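You operate a simulated robot arm through the tools that you are given. There is no shell and no other tool.

You run a simulated robot arm. Do the job below in one go: nothing can be reset, and whatever is moved stays where it is left.

Task
Do the heater's check and log it for October.
Fine: pressure knob on 3 bar, lift the test lever briefly, press the filter vent button once, blue month dial set.
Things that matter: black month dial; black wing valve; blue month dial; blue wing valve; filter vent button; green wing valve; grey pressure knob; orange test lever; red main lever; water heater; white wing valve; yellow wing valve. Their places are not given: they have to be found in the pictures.

The check looks at the end state, three seconds after you hand in, the way a careful person would. Anything else that was tipped, shoved, dropped, spilled or broken makes it a failure.

Robot
A 6-joint arm with a two-finger parallel gripper, fixed in place. Base frame: the origin is at the foot of the arm, x ahead of it, y to its left, z up. Units: mm, rad, N and s.
With the tool pointing down near the work surface it reaches from about 140 to 800 mm from the base axis. Its first joint turns from -2.897 to 2.897 rad. Payload 3.91 kg.
The TCP is the grasp point between the finger pads, 30 mm short of the fingertips. In the tool frame z runs along the fingers and y along their closing line. Largest opening 110 mm; finger width 20, thickness 10; the body of the gripper, 48 by 112 mm, starts 55 mm behind the TCP.
Orientation is told as [roll, pitch, yaw] about the base's x, y, z axes, in that order, counted from this pose: with the fingers straight down and closing along the base's y, the tool's x points along the base's -x, its y along +y and its z along -z.

Tools
- The arm moves only by the tool drive_tool. Its argument "plan" is a list of rows, each a list of 3 entries, a list of its own where there are three numbers: the turn, a rotation vector about the tool's x, y, z in units of 5 degrees (1.0 is 5 degrees), then the shift along the tool's x, y, z in units of 40 mm (1.0 is 40 mm), then the opening, from 0 (shut) to 1 (fully open). In form: [[[rx, ry, rz], [x, y, z], gripper], ...]. A call has 1 to 20 rows; each row shifts and turns the commanded pose from where the row before left it, along the tool's axes as they then stand. A call with a number of a shift or a turn outside -1 to 1 is refused whole. Rows are played at 5 a second. More than 50 mm and 0.15 rad between two rows, or a gripper value outside its range, and nothing of the call is played. A pose out of reach is approached as far as the arm can. The call stops where the force on the tool passes 90 N (or 10 N more than at its start, if that is more) or the arm is blocked; 0.2 s more then pass. The fingers move at their own pace (about 108 mm/s each) and stop on an object; they squeeze with about 20 N. The grip force told is the motor's: it shows also when the fingers shut on nothing. Time passes only in rows, and 0.2 s behind the last, so rows that do not move let the fingers close. The reply holds the time, the measured pose of the TCP, the force on the tool along the base axes, the opening and the grip force, in the units named above and with some noise, with the torque about the TCP (base axes, N m) and any sound that the robot's microphone picked up, and new pictures: "pictures" is both (left out), scene, wrist or none.
- Cameras (640 x 400 px; columns grow to the right, rows downward): "scene" is fixed at [219.6, 648.9, 1196.9]; the picture's right is [-0.93, -0.37, 0.00], its down [-0.20, 0.50, -0.85] and it looks along [0.31, -0.79, -0.53] (base axes); focal length 288 px, centre (320, 200). "wrist" rides on the gripper at [77, 7, -114] in the tool frame; the picture's right is [-0.09, 1.00, 0.00], its down [-0.80, -0.07, -0.59] and it looks along [-0.59, -0.05, 0.80] (tool axes); focal length 270 px, centre (320, 200).
- raise_lower(by): slides the trunk up (or, below 0, down) by that many mm; the arm rides with it, the base frame stays. It gives what a move gives, with no picture.
- point_at(camera, pixels): for up to 12 pixels [column, row] of the newest picture of that camera ("zoom" is the newest enlarged one), the place [x, y, z] in the base frame of the surface seen there, good to about 3 mm. No time passes.
- close_up(camera, box): a new picture of the part [left, top, right, bottom] of that camera's present view, enlarged. No time passes.
- finish_job(): hands the job in; it is judged then, once.

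Unless the task says otherwise, let go and move clear before handing in.

The tools are called after "Call:" as a command line: name --argument value ..., lists and objects as JSON in quotes. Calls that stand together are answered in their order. drive_tool: Moves the arm, as the interface text tells. Its arguments: {"type":"object","properties":{"plan":{"type":"array"},"pictures":{"type":"string","enum":["both","scene","wrist","none"]}},"required":["plan"]} The other tools are called the same way: raise_lower (by) slides the trunk up or down; point_at (camera, pixels) gives the place of the surface under pixels of a picture; close_up (camera, box) takes an enlarged picture of a part of a camera's view; finish_job () hands the job in.

At the start:

```text
time: 0.0
eef_pos: [457.9, -166.9, 1009.1]
tool_rot: [-0.001, 0.0, -0.001]
ft_force: [-0.7, -0.2, 0.0]
wrist_torque: [0.01, 0.01, -0.01]
width: 109.8
gripper_force: 0.1
trunk travel left (down, up): [-450.0, 90.0]
```

scene: 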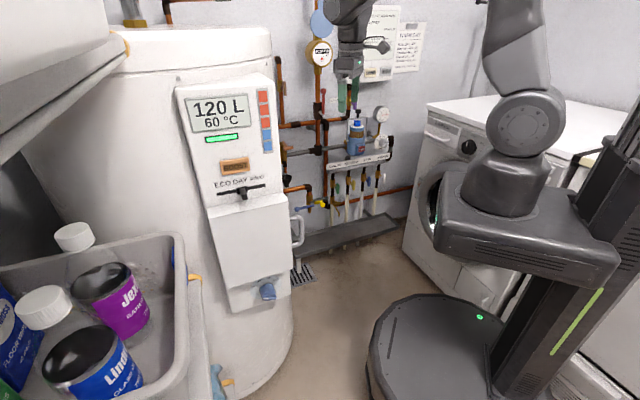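
wrist: 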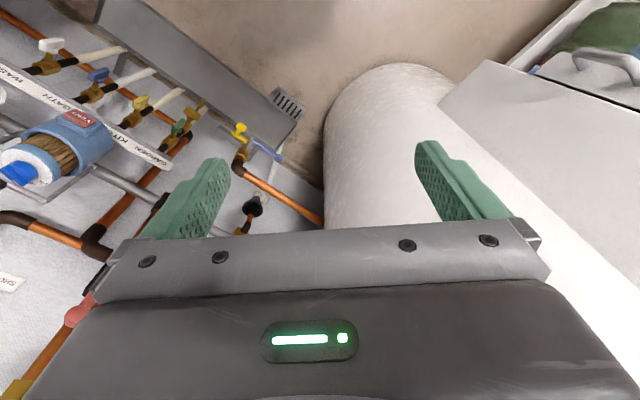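

The scene shows the heater on the left (column 240), and pipes, a filter and notices around columns 280–430. I'll enlarge these areas to find the parts before moving.

Call:
close_up --camera "scene" --box '[270, 0, 430, 100]'

Call:
close_up --camera "scene" --box '[270, 90, 430, 190]'

Call:
close_up --camera "scene" --box '[270, 160, 430, 260]'

Call:
close_up --camera "scene" --box '[160, 70, 320, 170]'

Call:
close_up --camera "scene" --box '[160, 140, 320, 310]'

Call:
close_up --camera "wrist" --box '[0, 0, 320, 200]'

```text
4.00 times, centred on (350, 50) of scene
```

zoom: 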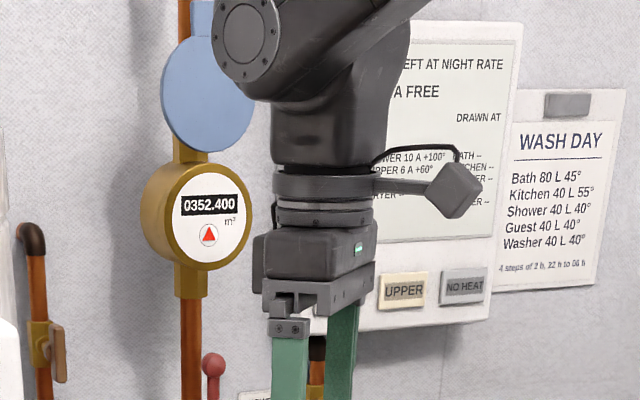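

```text
4.00 times, centred on (350, 140) of scene
```

zoom: 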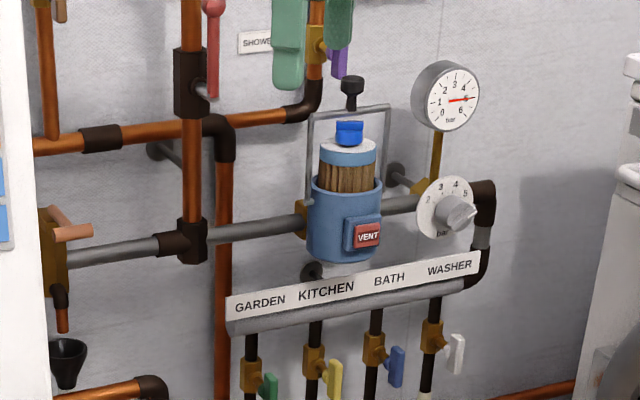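

```text
4.00 times, centred on (350, 210) of scene
```

zoom: 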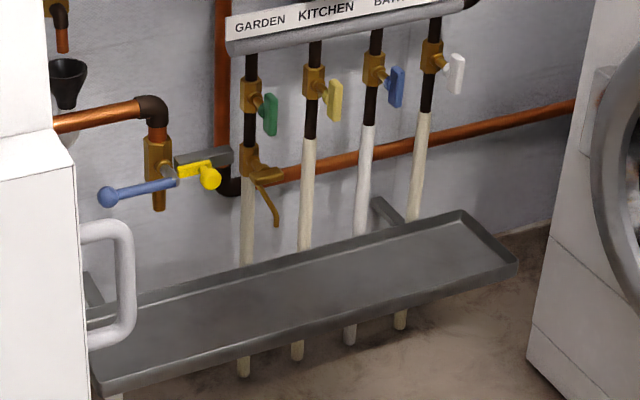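

```text
4.00 times, centred on (240, 120) of scene
```

zoom: 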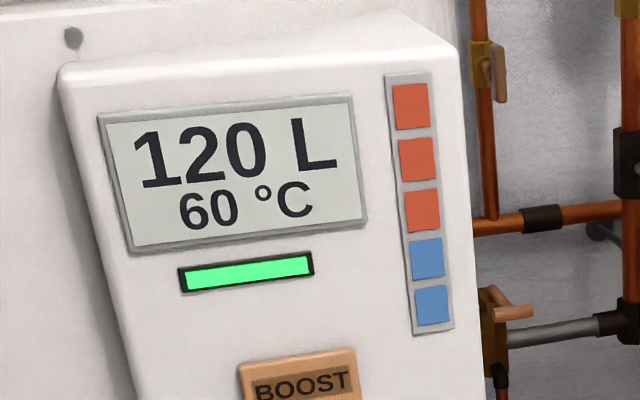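

```text
2.35 times, centred on (240, 225) of scene
```

zoom: 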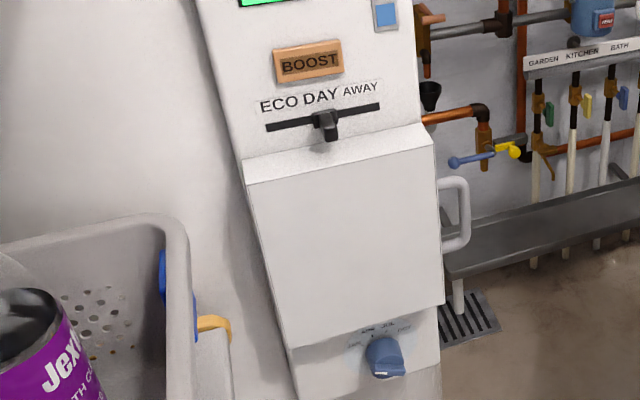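

```text
2.00 times, centred on (160, 100) of wrist
```

zoom: 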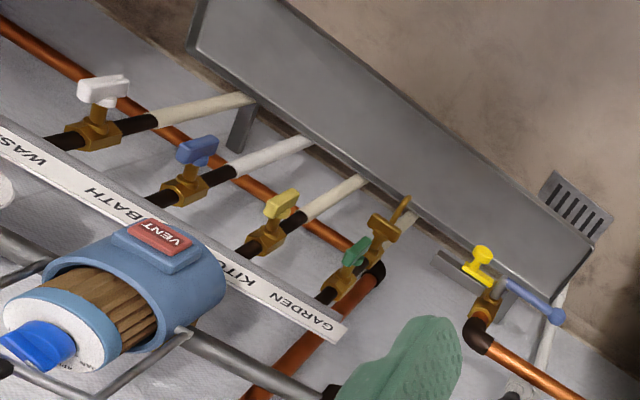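

The pieces are partly visible. I'll enlarge further on the heater's lower blue knob (268,290), the filter top (355,125), the salmon test lever (288,147), the pressure knob (381,143) and the notices.

Call:
close_up --camera "scene" --box '[236, 265, 300, 305]'

Call:
close_up --camera "scene" --box '[336, 105, 376, 130]'

Call:
close_up --camera "scene" --box '[270, 130, 310, 155]'

Call:
close_up --camera "scene" --box '[364, 100, 412, 130]'

Call:
close_up --camera "scene" --box '[364, 128, 404, 153]'

Call:
close_up --camera "scene" --box '[340, 0, 440, 80]'

Call:
close_up --camera "wrist" --box '[0, 130, 160, 230]'

Call:
close_up --camera "wrist" --box '[200, 110, 320, 240]'

Call:
close_up --camera "scene" --box '[0, 200, 320, 400]'

```text
10.00 times, centred on (268, 285) of scene
```

zoom: 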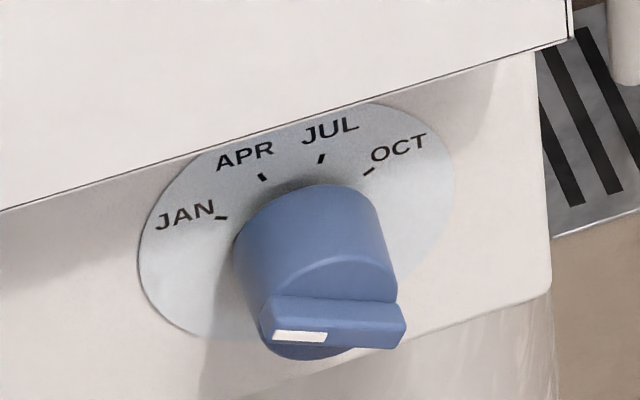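

```text
16.00 times, centred on (356, 118) of scene
```

zoom: 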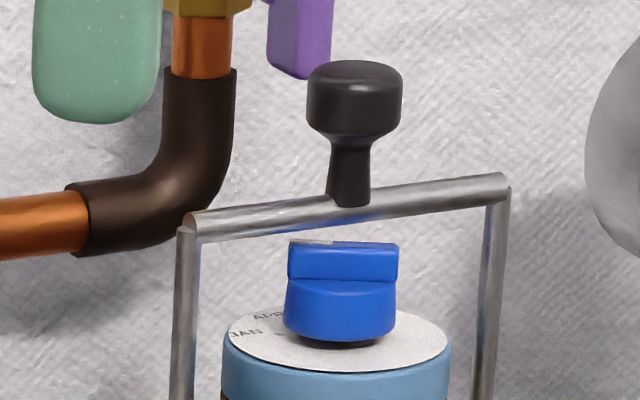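

```text
16.00 times, centred on (290, 142) of scene
```

zoom: 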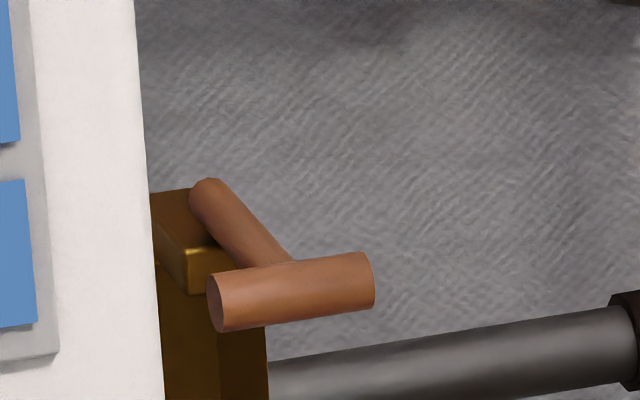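

```text
13.33 times, centred on (388, 115) of scene
```

zoom: 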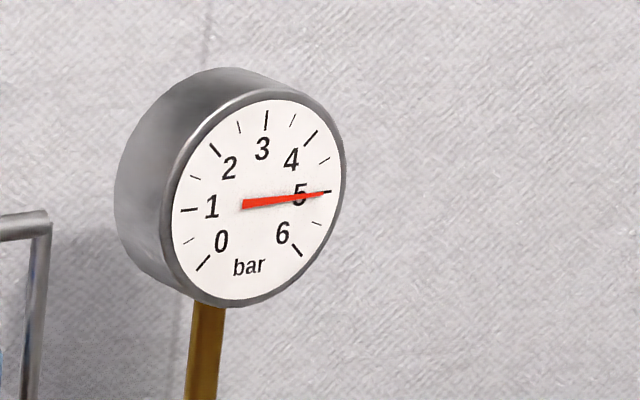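

```text
16.00 times, centred on (384, 140) of scene
```

zoom: 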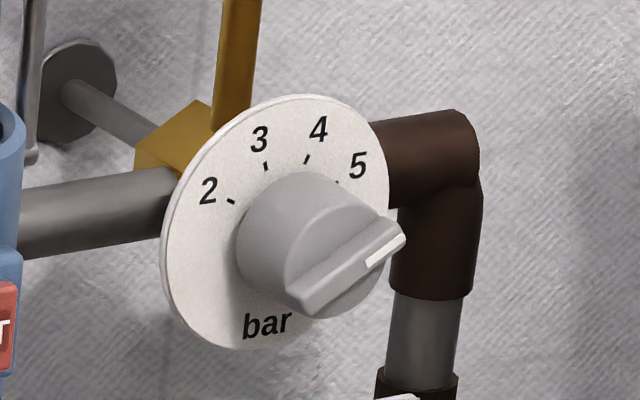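

```text
5.00 times, centred on (390, 40) of scene
```

zoom: 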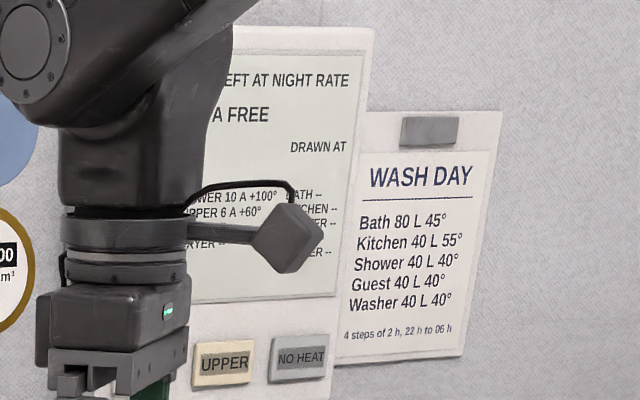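

```text
4.00 times, centred on (80, 180) of wrist
```

zoom: 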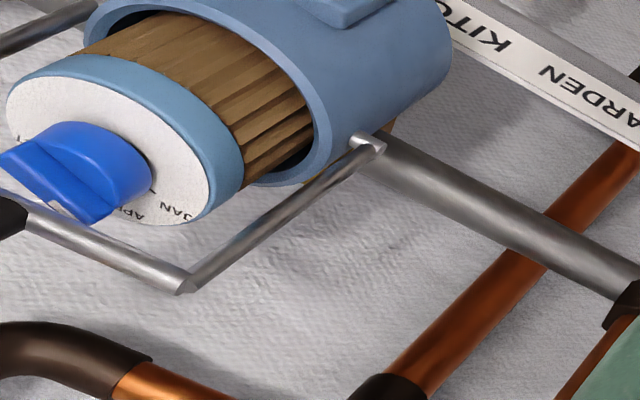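

```text
3.08 times, centred on (260, 175) of wrist
```

zoom: 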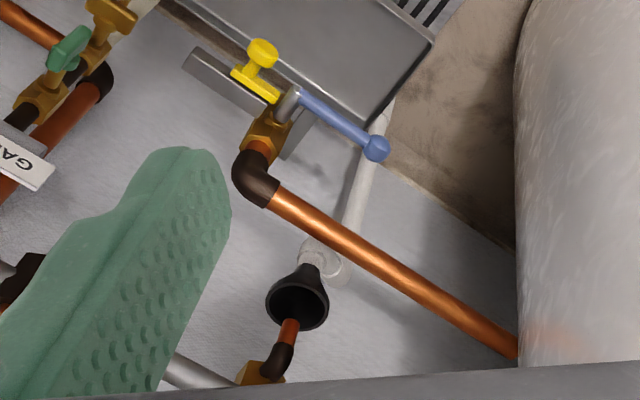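

```text
2.00 times, centred on (160, 300) of scene
```

zoom: 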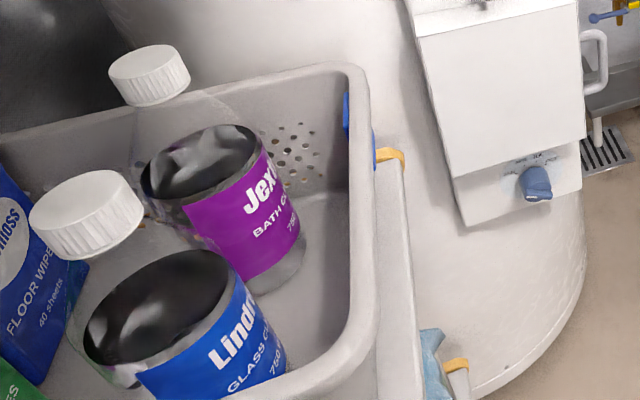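

The heater's dial (268,290) reads JAN/APR/JUL/OCT with its white mark down-left; a brighter blue dial sits on the filter cap (349,122). I'll measure key places before surveying for the black dial.

Call:
point_at --camera "scene" --pixels '[[268, 290], [258, 276], [357, 122], [362, 149], [385, 143], [378, 140], [382, 114], [287, 148], [323, 92], [357, 107], [264, 193], [297, 232]]'

Call:
point_at --camera "scene" --pixels '[[337, 188], [353, 185], [369, 182], [384, 178], [297, 209], [400, 150], [400, 40], [235, 165], [240, 240], [130, 45], [440, 200], [360, 240]]'

Call:
point_at --camera "wrist" --pixels '[[20, 175], [80, 118], [42, 150], [255, 205], [400, 120], [560, 150], [600, 230], [245, 135], [80, 320], [10, 285]]'

```text
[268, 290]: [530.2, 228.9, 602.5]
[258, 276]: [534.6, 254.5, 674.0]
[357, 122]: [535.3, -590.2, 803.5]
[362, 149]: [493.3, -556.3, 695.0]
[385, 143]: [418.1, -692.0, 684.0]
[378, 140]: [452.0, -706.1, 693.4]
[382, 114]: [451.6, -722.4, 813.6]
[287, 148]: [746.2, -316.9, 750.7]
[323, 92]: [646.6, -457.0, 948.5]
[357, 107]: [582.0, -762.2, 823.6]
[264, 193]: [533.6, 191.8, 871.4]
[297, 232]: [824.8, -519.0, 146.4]
```

```text
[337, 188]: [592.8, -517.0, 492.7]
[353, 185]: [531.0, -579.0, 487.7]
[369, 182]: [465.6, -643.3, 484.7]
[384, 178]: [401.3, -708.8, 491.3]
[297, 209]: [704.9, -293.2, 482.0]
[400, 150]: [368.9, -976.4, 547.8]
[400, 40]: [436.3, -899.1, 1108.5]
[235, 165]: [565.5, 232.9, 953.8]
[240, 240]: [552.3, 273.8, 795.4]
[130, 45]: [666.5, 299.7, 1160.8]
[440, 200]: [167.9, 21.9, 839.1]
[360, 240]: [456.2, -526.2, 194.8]
```

```text
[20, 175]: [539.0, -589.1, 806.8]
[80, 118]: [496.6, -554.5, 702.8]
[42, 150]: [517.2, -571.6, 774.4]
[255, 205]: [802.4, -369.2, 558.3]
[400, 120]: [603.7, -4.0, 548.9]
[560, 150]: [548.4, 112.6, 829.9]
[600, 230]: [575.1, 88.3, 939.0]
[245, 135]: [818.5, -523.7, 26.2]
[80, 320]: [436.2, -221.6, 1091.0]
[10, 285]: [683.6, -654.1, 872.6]
```

Valves lie on a wall line x−y≈1110 facing the robot at 45°, and the heater's front is at x≈530–565, y≈100–280. I'll back off a bit and turn the wrist camera to face the wall for a proper look at the filter, knob and lever.

Call:
drive_tool --plan '[[[0, 0, 1], [1, 0, 0], 0.5], [[0, 0, 1], [0.7, 0, 0], 0.2], [[0, 0, 1], [0.7, 0, 0], 0], [[0, 0, 1], [0, 0, 0], 0], [[0, 0, 1], [0, 0, 0], 0], [[0, 0, 1], [0, 0, 0], 0], [[0, 0, 1], [0, 0, 0], 0], [[0, 0, 1], [0, 0, 0], 0], [[0, 0, 1], [0, 0, 0], 0], [[0, -1, 0], [0, 0, 0], 0], [[0, -1, 0], [0, 0, 0], 0], [[0, -1, 0], [0, 0, 0], 0], [[0, -1, 0], [0, 0, 0], 0], [[0, -1, 0], [0, 0, 0], 0]]'

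```text
time: 3.0
eef_pos: [362.8, -160.4, 1009.5]
tool_rot: [0.002, -0.436, -0.786]
ft_force: [0.7, -0.2, -0.5]
wrist_torque: [0.02, 0.0, 0.0]
width: 0.0
gripper_force: 20.3
trunk travel left (down, up): [-450.0, 90.0]
```

scene: 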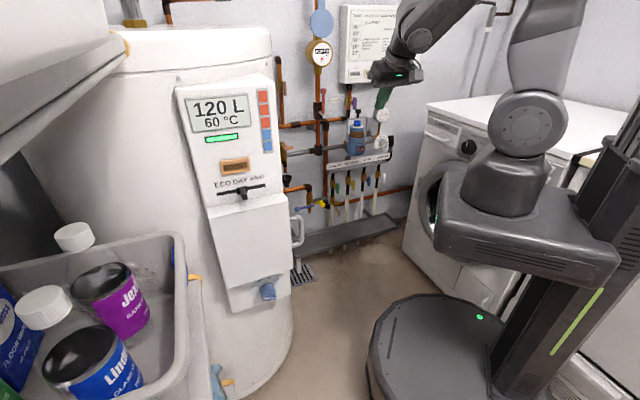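
wrist: 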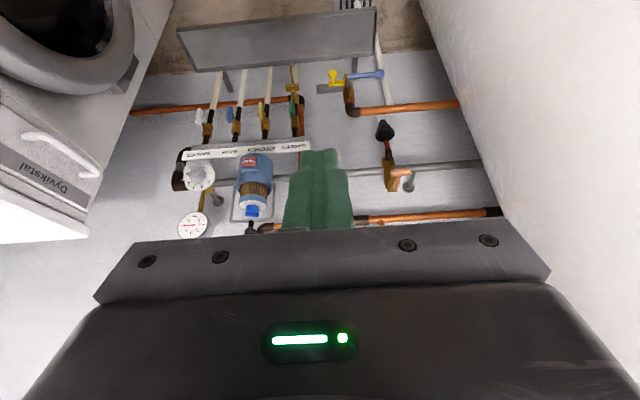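

The view is upside down but clear: filter near (255,180), knob (200,178), gauge (193,224), lever (400,175). I'll enlarge this view and the newly revealed wall panel in the scene.

Call:
close_up --camera "wrist" --box '[160, 130, 320, 240]'

Call:
close_up --camera "wrist" --box '[320, 40, 500, 240]'

Call:
close_up --camera "scene" --box '[260, 60, 400, 160]'

Call:
close_up --camera "scene" --box '[335, 0, 435, 90]'

Call:
close_up --camera "scene" --box '[420, 0, 640, 200]'

Call:
close_up --camera "scene" --box '[335, 110, 375, 160]'

```text
3.64 times, centred on (240, 185) of wrist
```

zoom: 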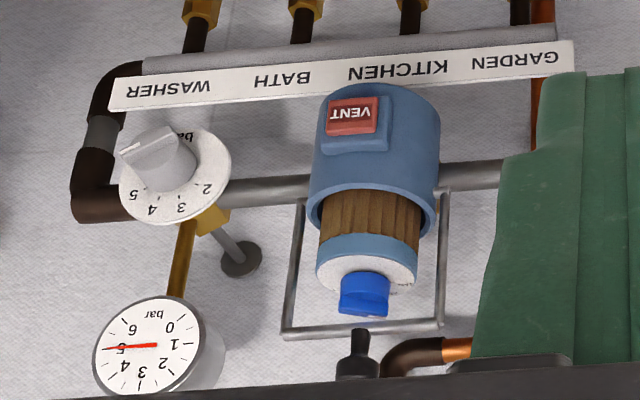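

```text
2.00 times, centred on (410, 140) of wrist
```

zoom: 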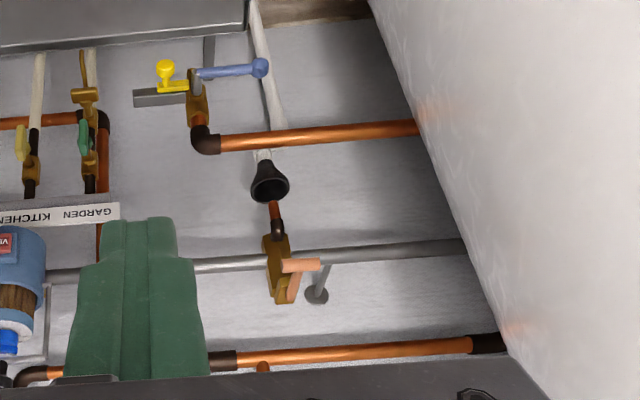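

```text
4.00 times, centred on (330, 110) of scene
```

zoom: 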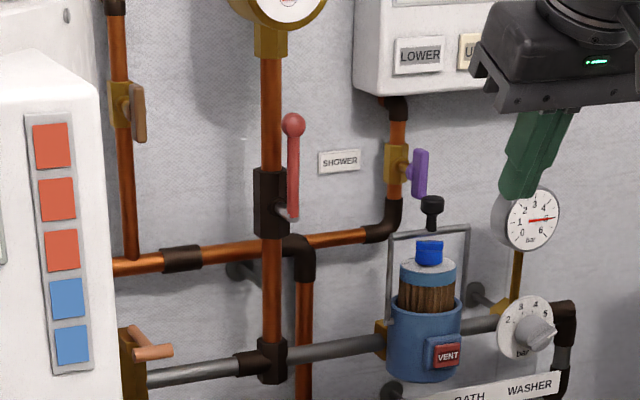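

```text
4.44 times, centred on (385, 45) of scene
```

zoom: 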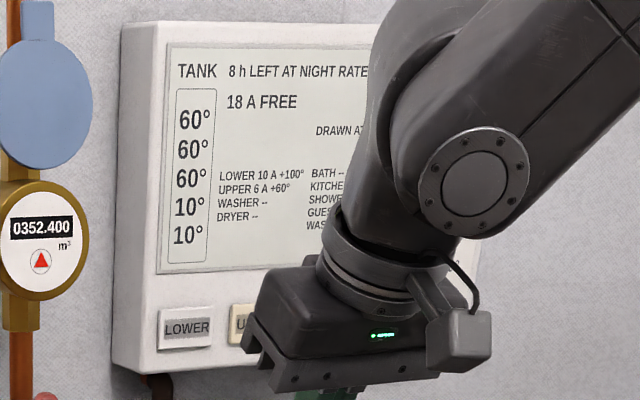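

```text
2.00 times, centred on (530, 100) of scene
```

zoom: 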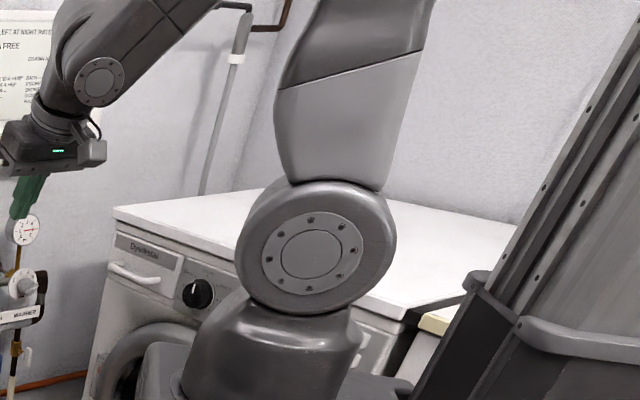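

```text
8.00 times, centred on (355, 135) of scene
```

zoom: 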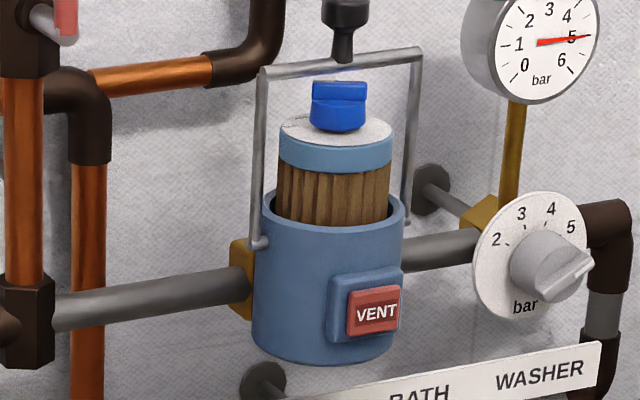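

The filter's cap carries a bright blue month dial; the black dial and black wing valve are not yet seen. I'll tilt the camera up to look at the upper wall.

Call:
drive_tool --plan '[[[0, -1, 0], [0, 0, 0], 0], [[0, -1, 0], [0, 0, -1], 0], [[0, -1, 0], [0, 0, -1], 0], [[0, -1, 0], [0, 0, -1], 0], [[0, -1, 0], [0, 0, 0], 0]]' --pictures "wrist"

```text
time: 4.2
eef_pos: [318.9, -110.5, 1087.9]
tool_rot: [-0.102, -0.824, -0.716]
ft_force: [-0.1, 0.0, -0.3]
wrist_torque: [-0.02, 0.03, -0.02]
width: 0.0
gripper_force: 19.6
trunk travel left (down, up): [-450.0, 90.0]
```

wrist: 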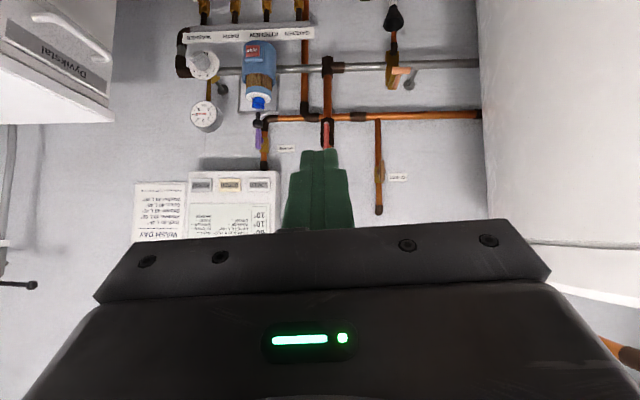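

The wall panel with LOWER/UPPER/NO HEAT buttons and a labelled valve at (380,165) are visible. I'll enlarge these.

Call:
close_up --camera "wrist" --box '[360, 100, 440, 220]'

Call:
close_up --camera "wrist" --box '[120, 20, 320, 150]'

Call:
close_up --camera "wrist" --box '[120, 140, 300, 250]'

Call:
close_up --camera "wrist" --box '[0, 0, 120, 320]'

Call:
close_up --camera "wrist" --box '[520, 200, 640, 400]'

```text
3.33 times, centred on (400, 160) of wrist
```

zoom: 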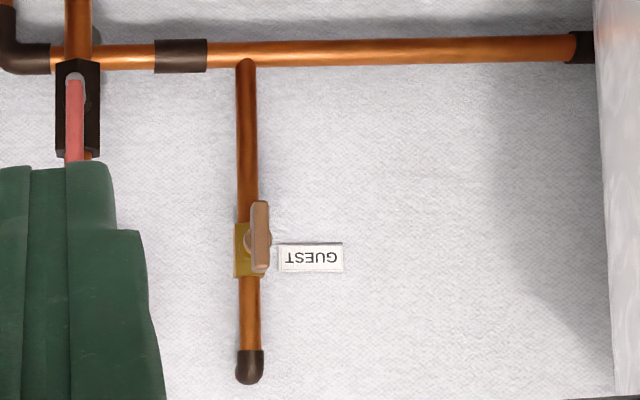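

```text
3.08 times, centred on (220, 85) of wrist
```

zoom: 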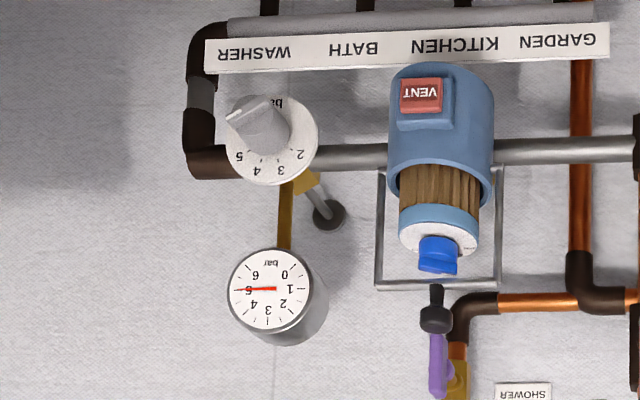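

```text
3.56 times, centred on (210, 195) of wrist
```

zoom: 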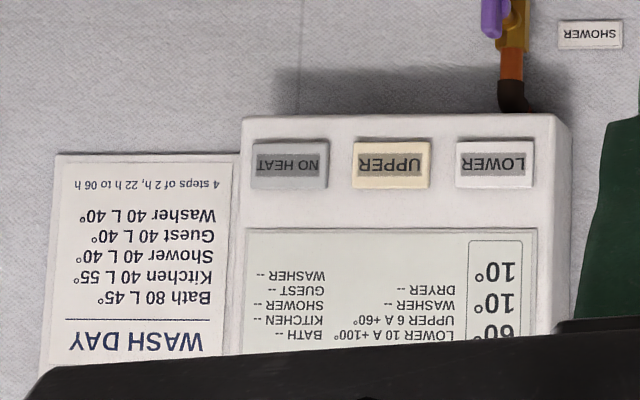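

```text
1.25 times, centred on (60, 160) of wrist
```

zoom: 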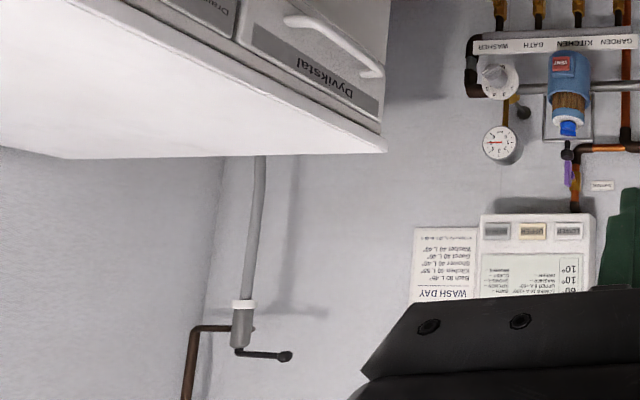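

```text
2.00 times, centred on (580, 300) of wrist
```

zoom: 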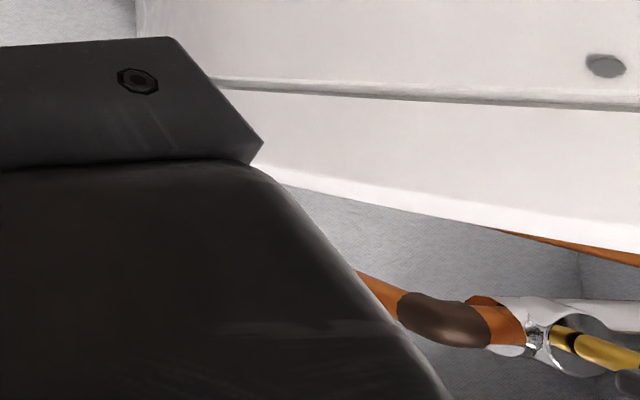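

Labels read GUEST, SHOWER, GARDEN, KITCHEN, BATH, WASHER; no black dial here yet. I'll swing back toward the heater front to examine its dials.

Call:
drive_tool --plan '[[[0, 1, 0], [0, 0, 0], 0], [[0, 1, 0], [0, 0, 1], 0], [[0, 1, 0], [0, 0, 1], 0], [[0, 1, 0], [0, 0, 1], 0], [[0, 1, 0], [0, 0, 0], 0], [[-0.42, 0, -0.91], [0, 1, 0], 0], [[-0.42, 0, -0.91], [0, 1, 0], 0], [[-0.42, 0, -0.91], [0, 1, 0], 0], [[-0.42, 0, -0.91], [0, 1, 0], 0], [[-0.42, 0, -0.91], [0, 1, 0], 0], [[-0.42, 0, -0.91], [0, 1, 0], 0], [[-0.42, 0, -0.91], [0, 1, 0], 0], [[-0.42, 0, -0.91], [0, 1, 0], 0], [[-0.42, 0, -0.91], [0, 1, 0], 0]]' --pictures "wrist"

Call:
raise_lower --by -200

```text
time: 7.1
eef_pos: [501.3, 101.8, 1011.5]
tool_rot: [-0.014, -0.411, -0.086]
ft_force: [-29.1, -80.0, 17.7]
wrist_torque: [5.62, -1.88, 1.24]
width: 0.1
gripper_force: 20.2
trunk travel left (down, up): [-450.0, 90.0]
stopped in row 14: the force on the tool passed its limit at 121 N (the readings are from after the stop); the commanded pose is now the measured one
```

wrist: 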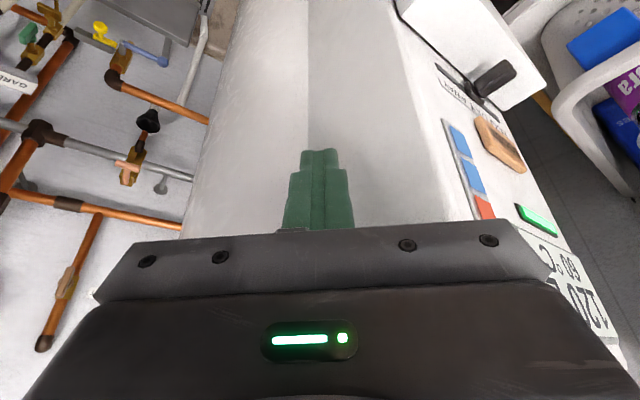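

```text
time: 7.4
eef_pos: [498.9, 103.7, 1010.1]
tool_rot: [-0.019, -0.406, -0.083]
ft_force: [-34.0, -74.2, 23.4]
wrist_torque: [5.74, -2.14, 1.52]
width: 0.1
gripper_force: 20.3
trunk travel left (down, up): [-449.0, 91.0]
stopped: the force on the tool passed its limit at 100 N (the readings are from after the stop); the commanded pose is now the measured one
```

I shifted along the yawed axis and the gripper touched the heater's panel side (force −80 N in y). I'll back straight off in −y and −x right away and inspect.

Call:
drive_tool --plan '[[[0, 0, 0], [0, -0.5, 0], 0], [[0, 0, 0], [0, -1, 0], 0], [[0, 0, 0], [0.91, 0, -0.41], 0], [[0, 0, 0], [0.91, 0, -0.41], 0], [[0, 0, 0], [0.91, 0, -0.41], 0], [[0, 0, 0], [0.91, 0, -0.41], 0], [[0, 0, 0], [0.91, 0, -0.41], 0]]'

```text
time: 9.0
eef_pos: [299.8, 72.8, 1014.1]
tool_rot: [-0.023, -0.41, -0.073]
ft_force: [0.3, 0.1, -1.2]
wrist_torque: [-0.03, 0.01, -0.02]
width: 0.2
gripper_force: 20.3
trunk travel left (down, up): [-449.0, 91.0]
```

scene: 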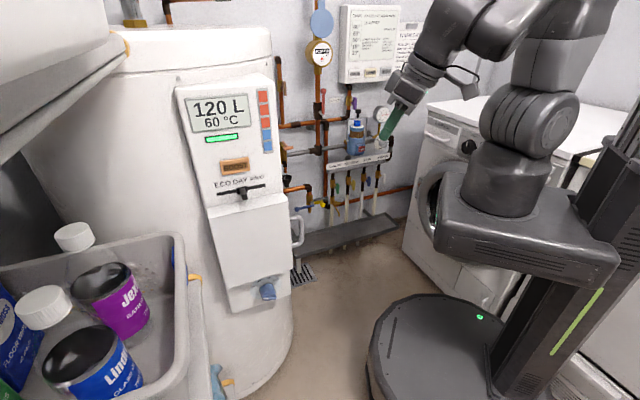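
wrist: 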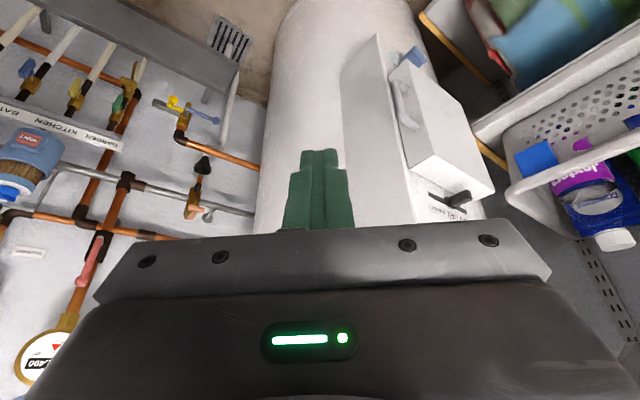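

Nothing appears displaced. I'll measure the panel's plane and look closer at the heater front and lid.

Call:
point_at --camera "scene" --pixels '[[185, 100], [262, 82], [205, 175], [283, 165], [215, 225], [280, 205], [232, 300], [283, 285], [226, 270], [288, 252], [300, 225], [268, 287]]'

Call:
point_at --camera "wrist" --pixels '[[410, 55], [405, 95], [390, 50], [350, 80], [385, 190], [412, 120], [455, 200], [380, 45], [490, 190], [460, 130], [340, 60], [300, 100]]'

Call:
close_up --camera "wrist" --box '[320, 20, 520, 230]'

Call:
close_up --camera "scene" --box '[240, 170, 320, 320]'

```text
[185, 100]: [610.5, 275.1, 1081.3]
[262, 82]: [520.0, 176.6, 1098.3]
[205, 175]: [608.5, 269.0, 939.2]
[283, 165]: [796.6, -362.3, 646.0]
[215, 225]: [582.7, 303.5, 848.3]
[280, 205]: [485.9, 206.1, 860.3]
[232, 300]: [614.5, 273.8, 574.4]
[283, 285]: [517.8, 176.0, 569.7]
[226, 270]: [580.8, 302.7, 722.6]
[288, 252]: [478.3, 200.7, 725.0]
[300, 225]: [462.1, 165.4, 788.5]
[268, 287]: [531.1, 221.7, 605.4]
```

```text
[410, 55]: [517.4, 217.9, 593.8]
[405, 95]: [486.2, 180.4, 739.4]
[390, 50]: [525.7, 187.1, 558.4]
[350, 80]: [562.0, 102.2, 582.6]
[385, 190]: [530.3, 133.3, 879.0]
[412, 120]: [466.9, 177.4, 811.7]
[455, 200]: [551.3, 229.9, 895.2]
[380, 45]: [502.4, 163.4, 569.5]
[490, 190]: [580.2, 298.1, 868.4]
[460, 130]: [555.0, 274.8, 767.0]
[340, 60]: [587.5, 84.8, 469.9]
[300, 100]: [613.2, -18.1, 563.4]
```

```text
1.90 times, centred on (420, 125) of wrist
```

zoom: 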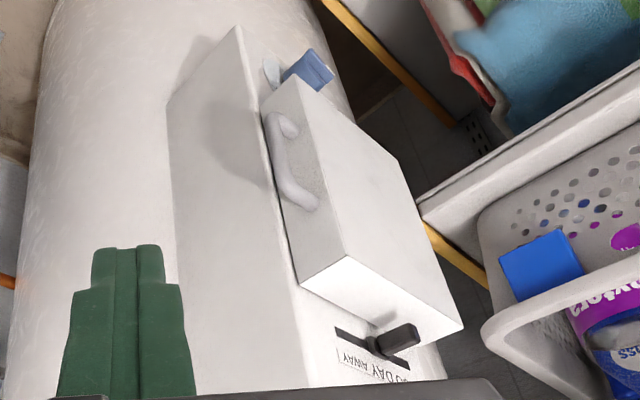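

```text
2.67 times, centred on (280, 245) of scene
```

zoom: 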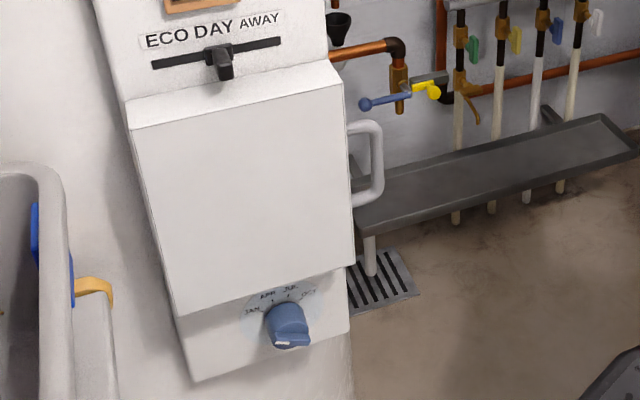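

The heater's cover and blue dial look undisturbed. I'll check other candidates for the black month dial: the washer's black knob (469,147), and the shelf area at left.

Call:
close_up --camera "scene" --box '[430, 110, 510, 170]'

Call:
close_up --camera "scene" --box '[330, 95, 420, 160]'

Call:
close_up --camera "scene" --box '[0, 0, 180, 110]'

Call:
close_up --camera "wrist" --box '[420, 0, 640, 260]'

Call:
close_up --camera "wrist" --box '[0, 30, 150, 260]'

Call:
close_up --camera "scene" --box '[270, 50, 350, 100]'

```text
6.67 times, centred on (470, 140) of scene
```

zoom: 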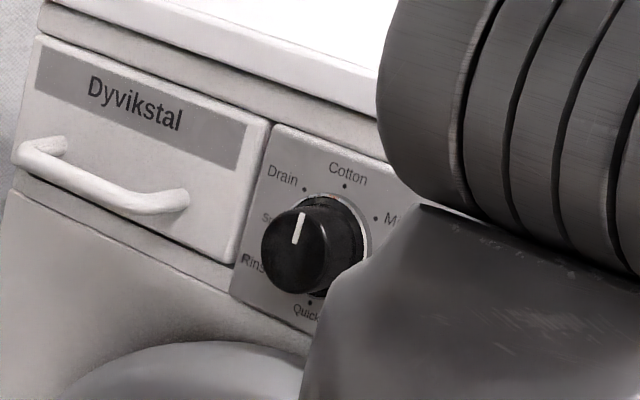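

```text
6.15 times, centred on (375, 128) of scene
```

zoom: 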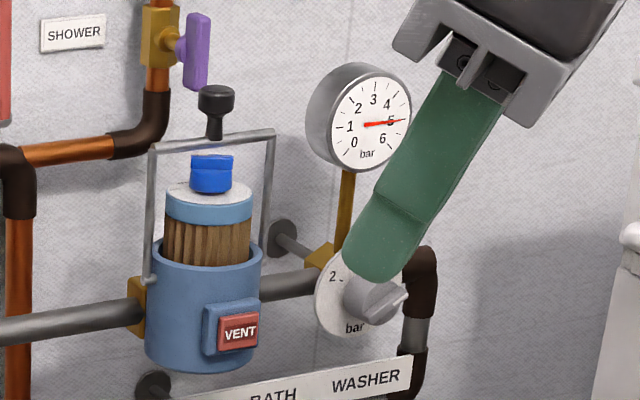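

```text
3.56 times, centred on (90, 55) of scene
```

zoom: 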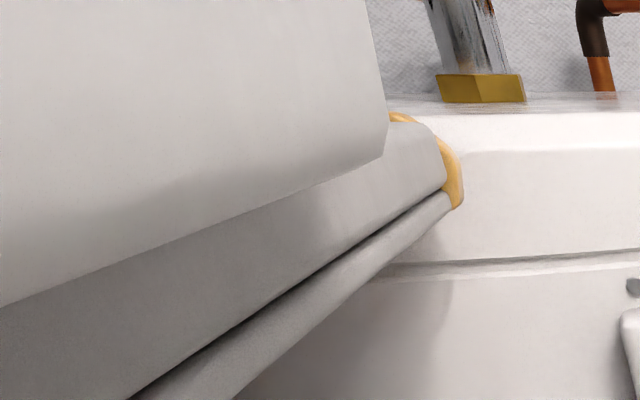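

```text
1.54 times, centred on (530, 130) of wrist
```

zoom: 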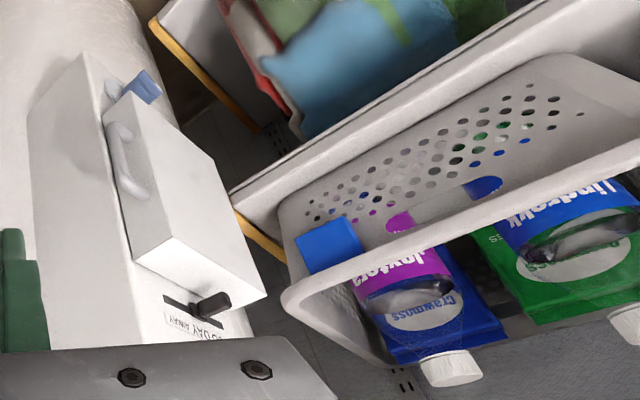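

```text
1.74 times, centred on (75, 145) of wrist
```

zoom: 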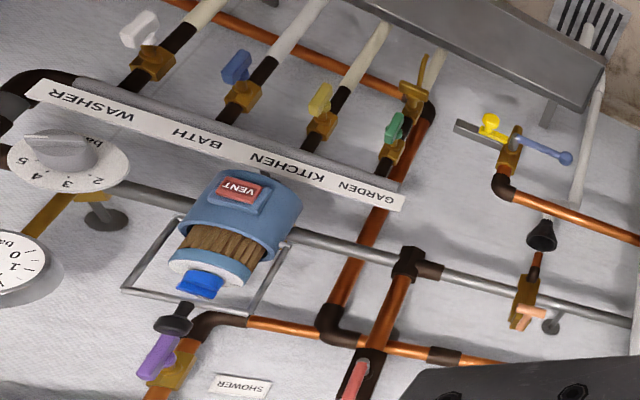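

```text
8.00 times, centred on (310, 75) of scene
```

zoom: 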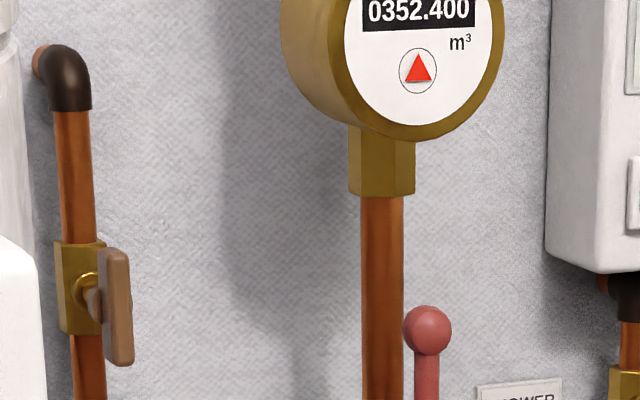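

No black month dial is visible anywhere yet; the two blue ones are on the heater (268,290) and the filter cap. I'll turn toward the wall at a safe distance (first retreating along −y) and pitch the fingers horizontal to get a close look at the filter.

Call:
drive_tool --plan '[[[0.42, 0, 0.91], [0, -0.6, 0], 0], [[0.42, 0, 0.91], [0, -0.6, 0], 0], [[0.42, 0, 0.91], [0, -0.6, 0], 0], [[0.42, 0, 0.91], [0, -0.6, 0], 0], [[0.42, 0, 0.91], [0, -0.6, 0], 0], [[0.42, 0, 0.91], [0, -0.6, 0], 0], [[0.42, 0, 0.91], [0, -0.6, 0], 0], [[0.42, 0, 0.91], [0, -0.6, 0], 0], [[0, -1, 0], [-0.43, 0, 0.25], 0], [[0, -1, 0], [-0.41, 0, 0.29], 0], [[0, -1, 0], [-0.38, 0, 0.32], 0], [[0, -1, 0], [-0.35, 0, 0.35], 0], [[0, -1, 0], [-0.32, 0, 0.38], 0], [[0, -1, 0], [-0.29, 0, 0.41], 0], [[0, -1, 0], [-0.25, 0, 0.43], 0]]'

```text
time: 12.2
eef_pos: [337.4, -172.2, 1026.0]
tool_rot: [-0.072, -0.998, -0.737]
ft_force: [0.7, 0.9, 0.2]
wrist_torque: [0.04, 0.01, -0.01]
width: 0.2
gripper_force: 20.2
out of reach, approached as far as the arm can: row 11, 12, 13, 15
trunk travel left (down, up): [-449.0, 91.0]
```

scene: 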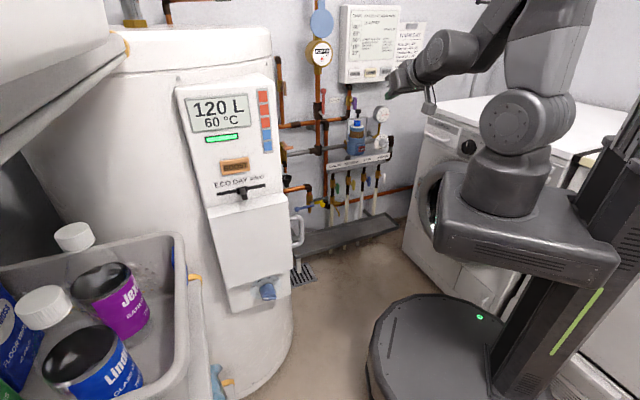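
wrist: 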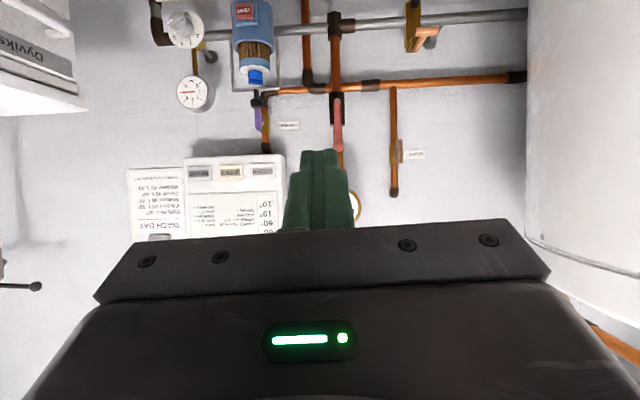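

The wrist hit a reach limit when held close in; extending outward and lower should free it. I'll move forward and down, then continue pitching.

Call:
drive_tool --plan '[[[0, 0, 0], [-0.54, 0, 0.84], 0], [[0, 0, 0], [-0.54, 0, 0.84], 0], [[0, 0, 0], [0.84, 0, 0.54], 0], [[0, 0, 0], [0.84, 0, 0.54], 0], [[0, 0, 0], [0.84, 0, 0.54], 0], [[0, 0, 0], [0.84, 0, 0.54], 0], [[0, -1, 0], [0, 0, 0], 0], [[0, -1, 0], [0, 0, 0], 0], [[0, -1, 0], [0, 0, 0], 0], [[0, 0, 0], [0, 0, 0], 0]]'

```text
time: 14.4
eef_pos: [465.6, -239.6, 963.9]
tool_rot: [-0.218, -1.232, -0.591]
ft_force: [0.0, -0.6, -0.3]
wrist_torque: [0.0, 0.0, 0.0]
width: 0.3
gripper_force: 20.0
out of reach, approached as far as the arm can: row 2, 3, 4, 5, 6, 7, 8, 9
trunk travel left (down, up): [-449.0, 91.0]
```

scene: 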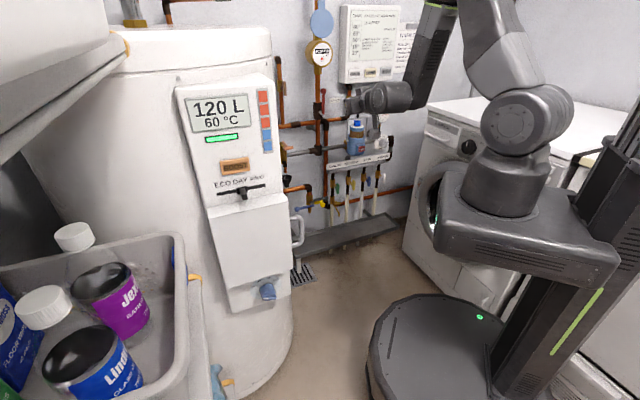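
wrist: 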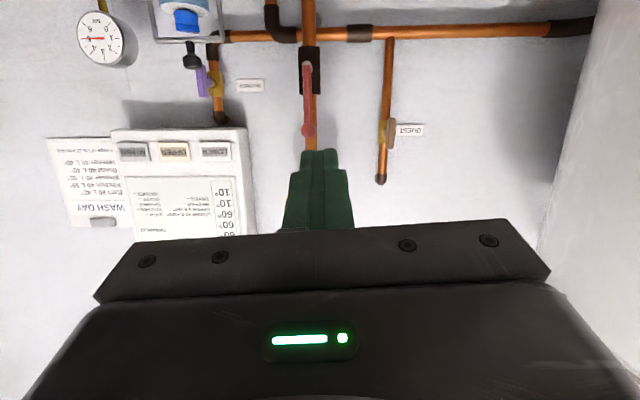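

The arm's elbow is high and the wrist is at its limit; lowering the trunk will let the forearm be more level for horizontal work at z≈700. The space below the gripper is clear, so I'll lower it.

Call:
raise_lower --by -250

Call:
drive_tool --plan '[[[0, 0, 0], [0, 0, 0], 0]]'

```text
time: 17.0
eef_pos: [465.7, -239.6, 712.1]
tool_rot: [-0.22, -1.23, -0.59]
ft_force: [0.5, -0.1, -0.1]
wrist_torque: [0.03, -0.02, -0.02]
width: 0.0
gripper_force: 20.2
trunk travel left (down, up): [-199.0, 341.0]
```

```text
time: 17.4
eef_pos: [465.2, -239.3, 713.4]
tool_rot: [-0.218, -1.23, -0.59]
ft_force: [-0.2, -0.7, -0.2]
wrist_torque: [0.01, -0.03, -0.02]
width: 0.0
gripper_force: 20.1
trunk travel left (down, up): [-199.0, 341.0]
```

scene: 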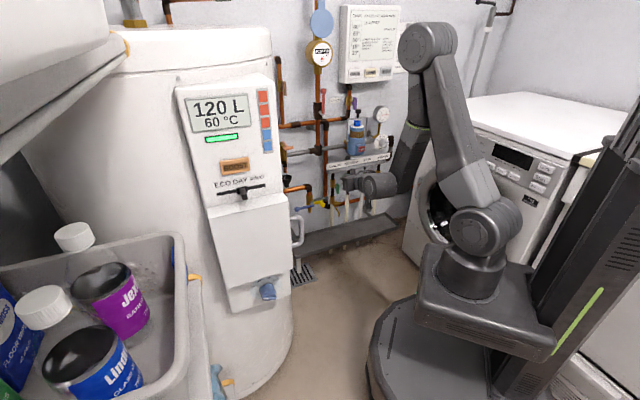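
wrist: 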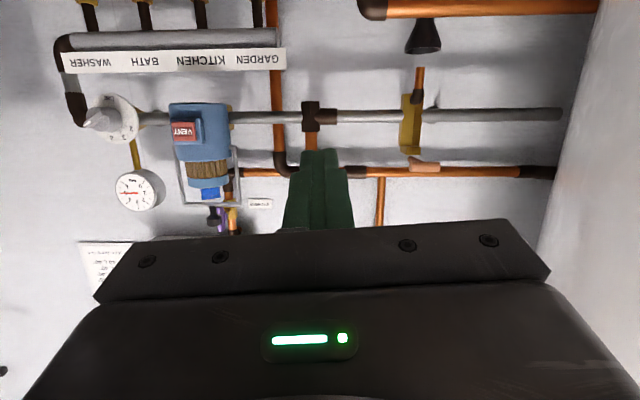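

Now the filter, knob (105,120) and lever (425,165) are all in view with the trunk lowered. I'll raise the hand ~120 mm relative to the trunk to see whether orientation becomes reachable.

Call:
drive_tool --plan '[[[0, 0, 0], [-0.94, -0.07, -0.32], 0], [[0, 0, 0], [-0.94, -0.07, -0.32], 0], [[0, 0, 0], [-0.94, -0.07, -0.32], 0], [[0, 0, 0], [0, 0, 0], 0], [[0, 0, 0], [0, 0, 0], 0]]'

```text
time: 18.6
eef_pos: [468.3, -236.9, 832.8]
tool_rot: [-0.216, -1.229, -0.592]
ft_force: [0.4, -0.6, 0.3]
wrist_torque: [0.02, 0.0, 0.03]
width: 0.0
gripper_force: 19.4
trunk travel left (down, up): [-199.0, 341.0]
```

scene: 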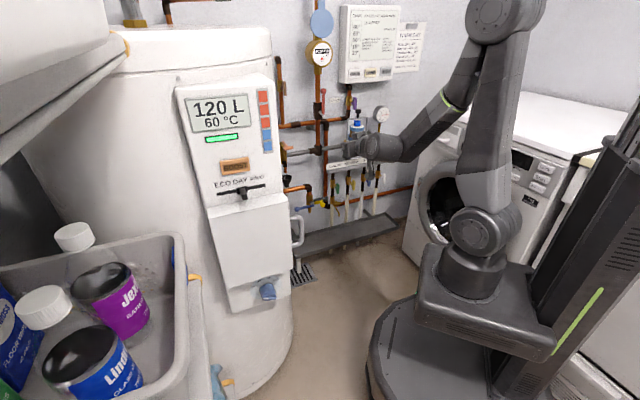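
wrist: 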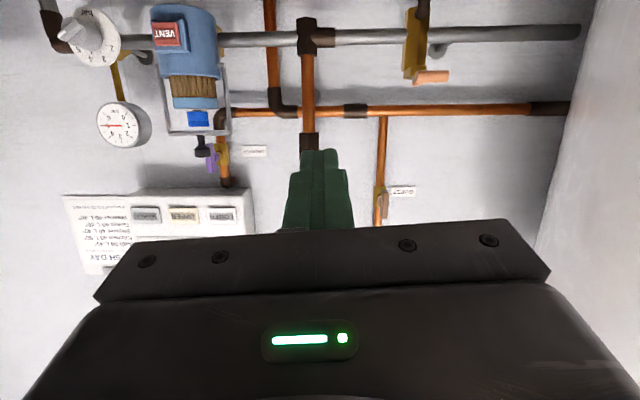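

The arm follows commands exactly here. I'll rotate in place to be squarely facing the wall (fingers level).

Call:
drive_tool --plan '[[[-0.05, -0.76, 0.16], [0, 0, 0], 0], [[-0.05, -0.76, 0.16], [0, 0, 0], 0], [[-0.05, -0.76, 0.16], [0, 0, 0], 0], [[-0.05, -0.76, 0.16], [0, 0, 0], 0], [[-0.05, -0.76, 0.16], [0, 0, 0], 0], [[0, 0, 0], [0, 0, 0], 0]]'

```text
time: 20.0
eef_pos: [475.8, -232.6, 843.7]
tool_rot: [-1.267, -1.553, 0.478]
ft_force: [0.2, 0.5, 0.9]
wrist_torque: [0.02, 0.0, -0.02]
width: 0.2
gripper_force: 19.7
out of reach, approached as far as the arm can: row 4, 5
trunk travel left (down, up): [-199.0, 341.0]
```

scene: 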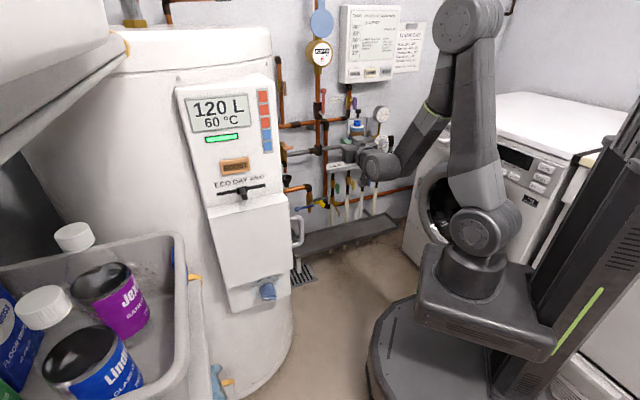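
wrist: 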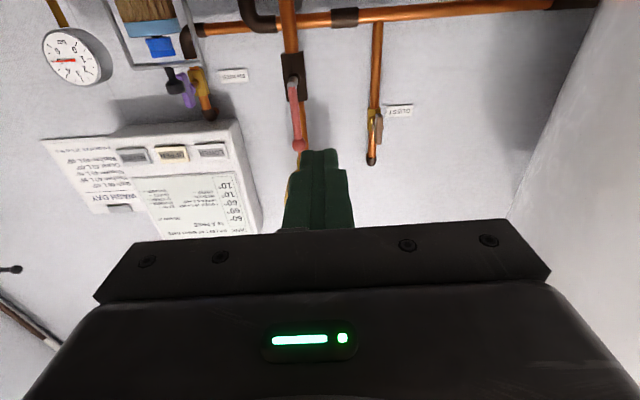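

The wrist bend is still limited because the forearm slopes down steeply. I'll lower the trunk another 180 mm and raise the hand to compensate.

Call:
raise_lower --by -180

Call:
drive_tool --plan '[[[0, 0, 0], [-1, 0, 0], 0], [[0, 0, 0], [-1, 0, 0], 0], [[0, 0, 0], [-1, 0, 0], 0], [[0, 0, 0], [0, 0, 0], 0]]'

```text
time: 22.0
eef_pos: [475.7, -231.8, 663.0]
tool_rot: [-1.246, -1.55, 0.457]
ft_force: [-0.2, 0.2, 0.1]
wrist_torque: [0.02, 0.03, 0.0]
width: 0.0
gripper_force: 20.3
trunk travel left (down, up): [-19.0, 521.0]
```

```text
time: 23.0
eef_pos: [478.2, -231.8, 782.5]
tool_rot: [-1.248, -1.552, 0.461]
ft_force: [-0.4, 0.2, 0.2]
wrist_torque: [0.0, 0.0, 0.02]
width: 0.1
gripper_force: 19.8
trunk travel left (down, up): [-19.0, 521.0]
```

scene: 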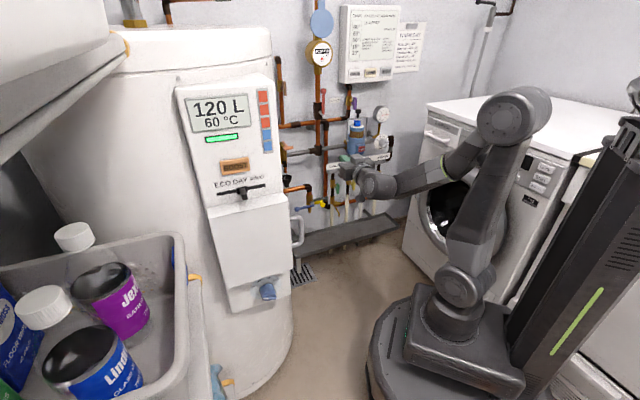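
wrist: 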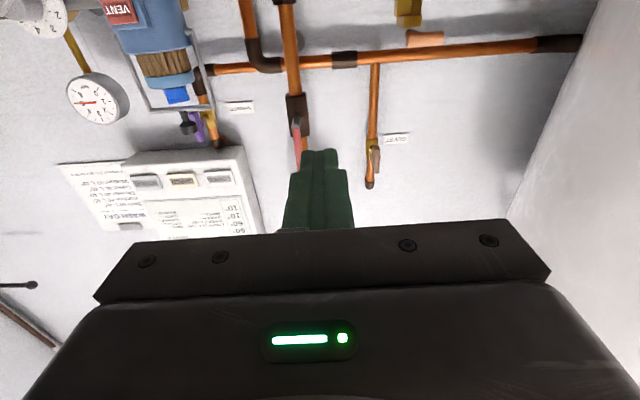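

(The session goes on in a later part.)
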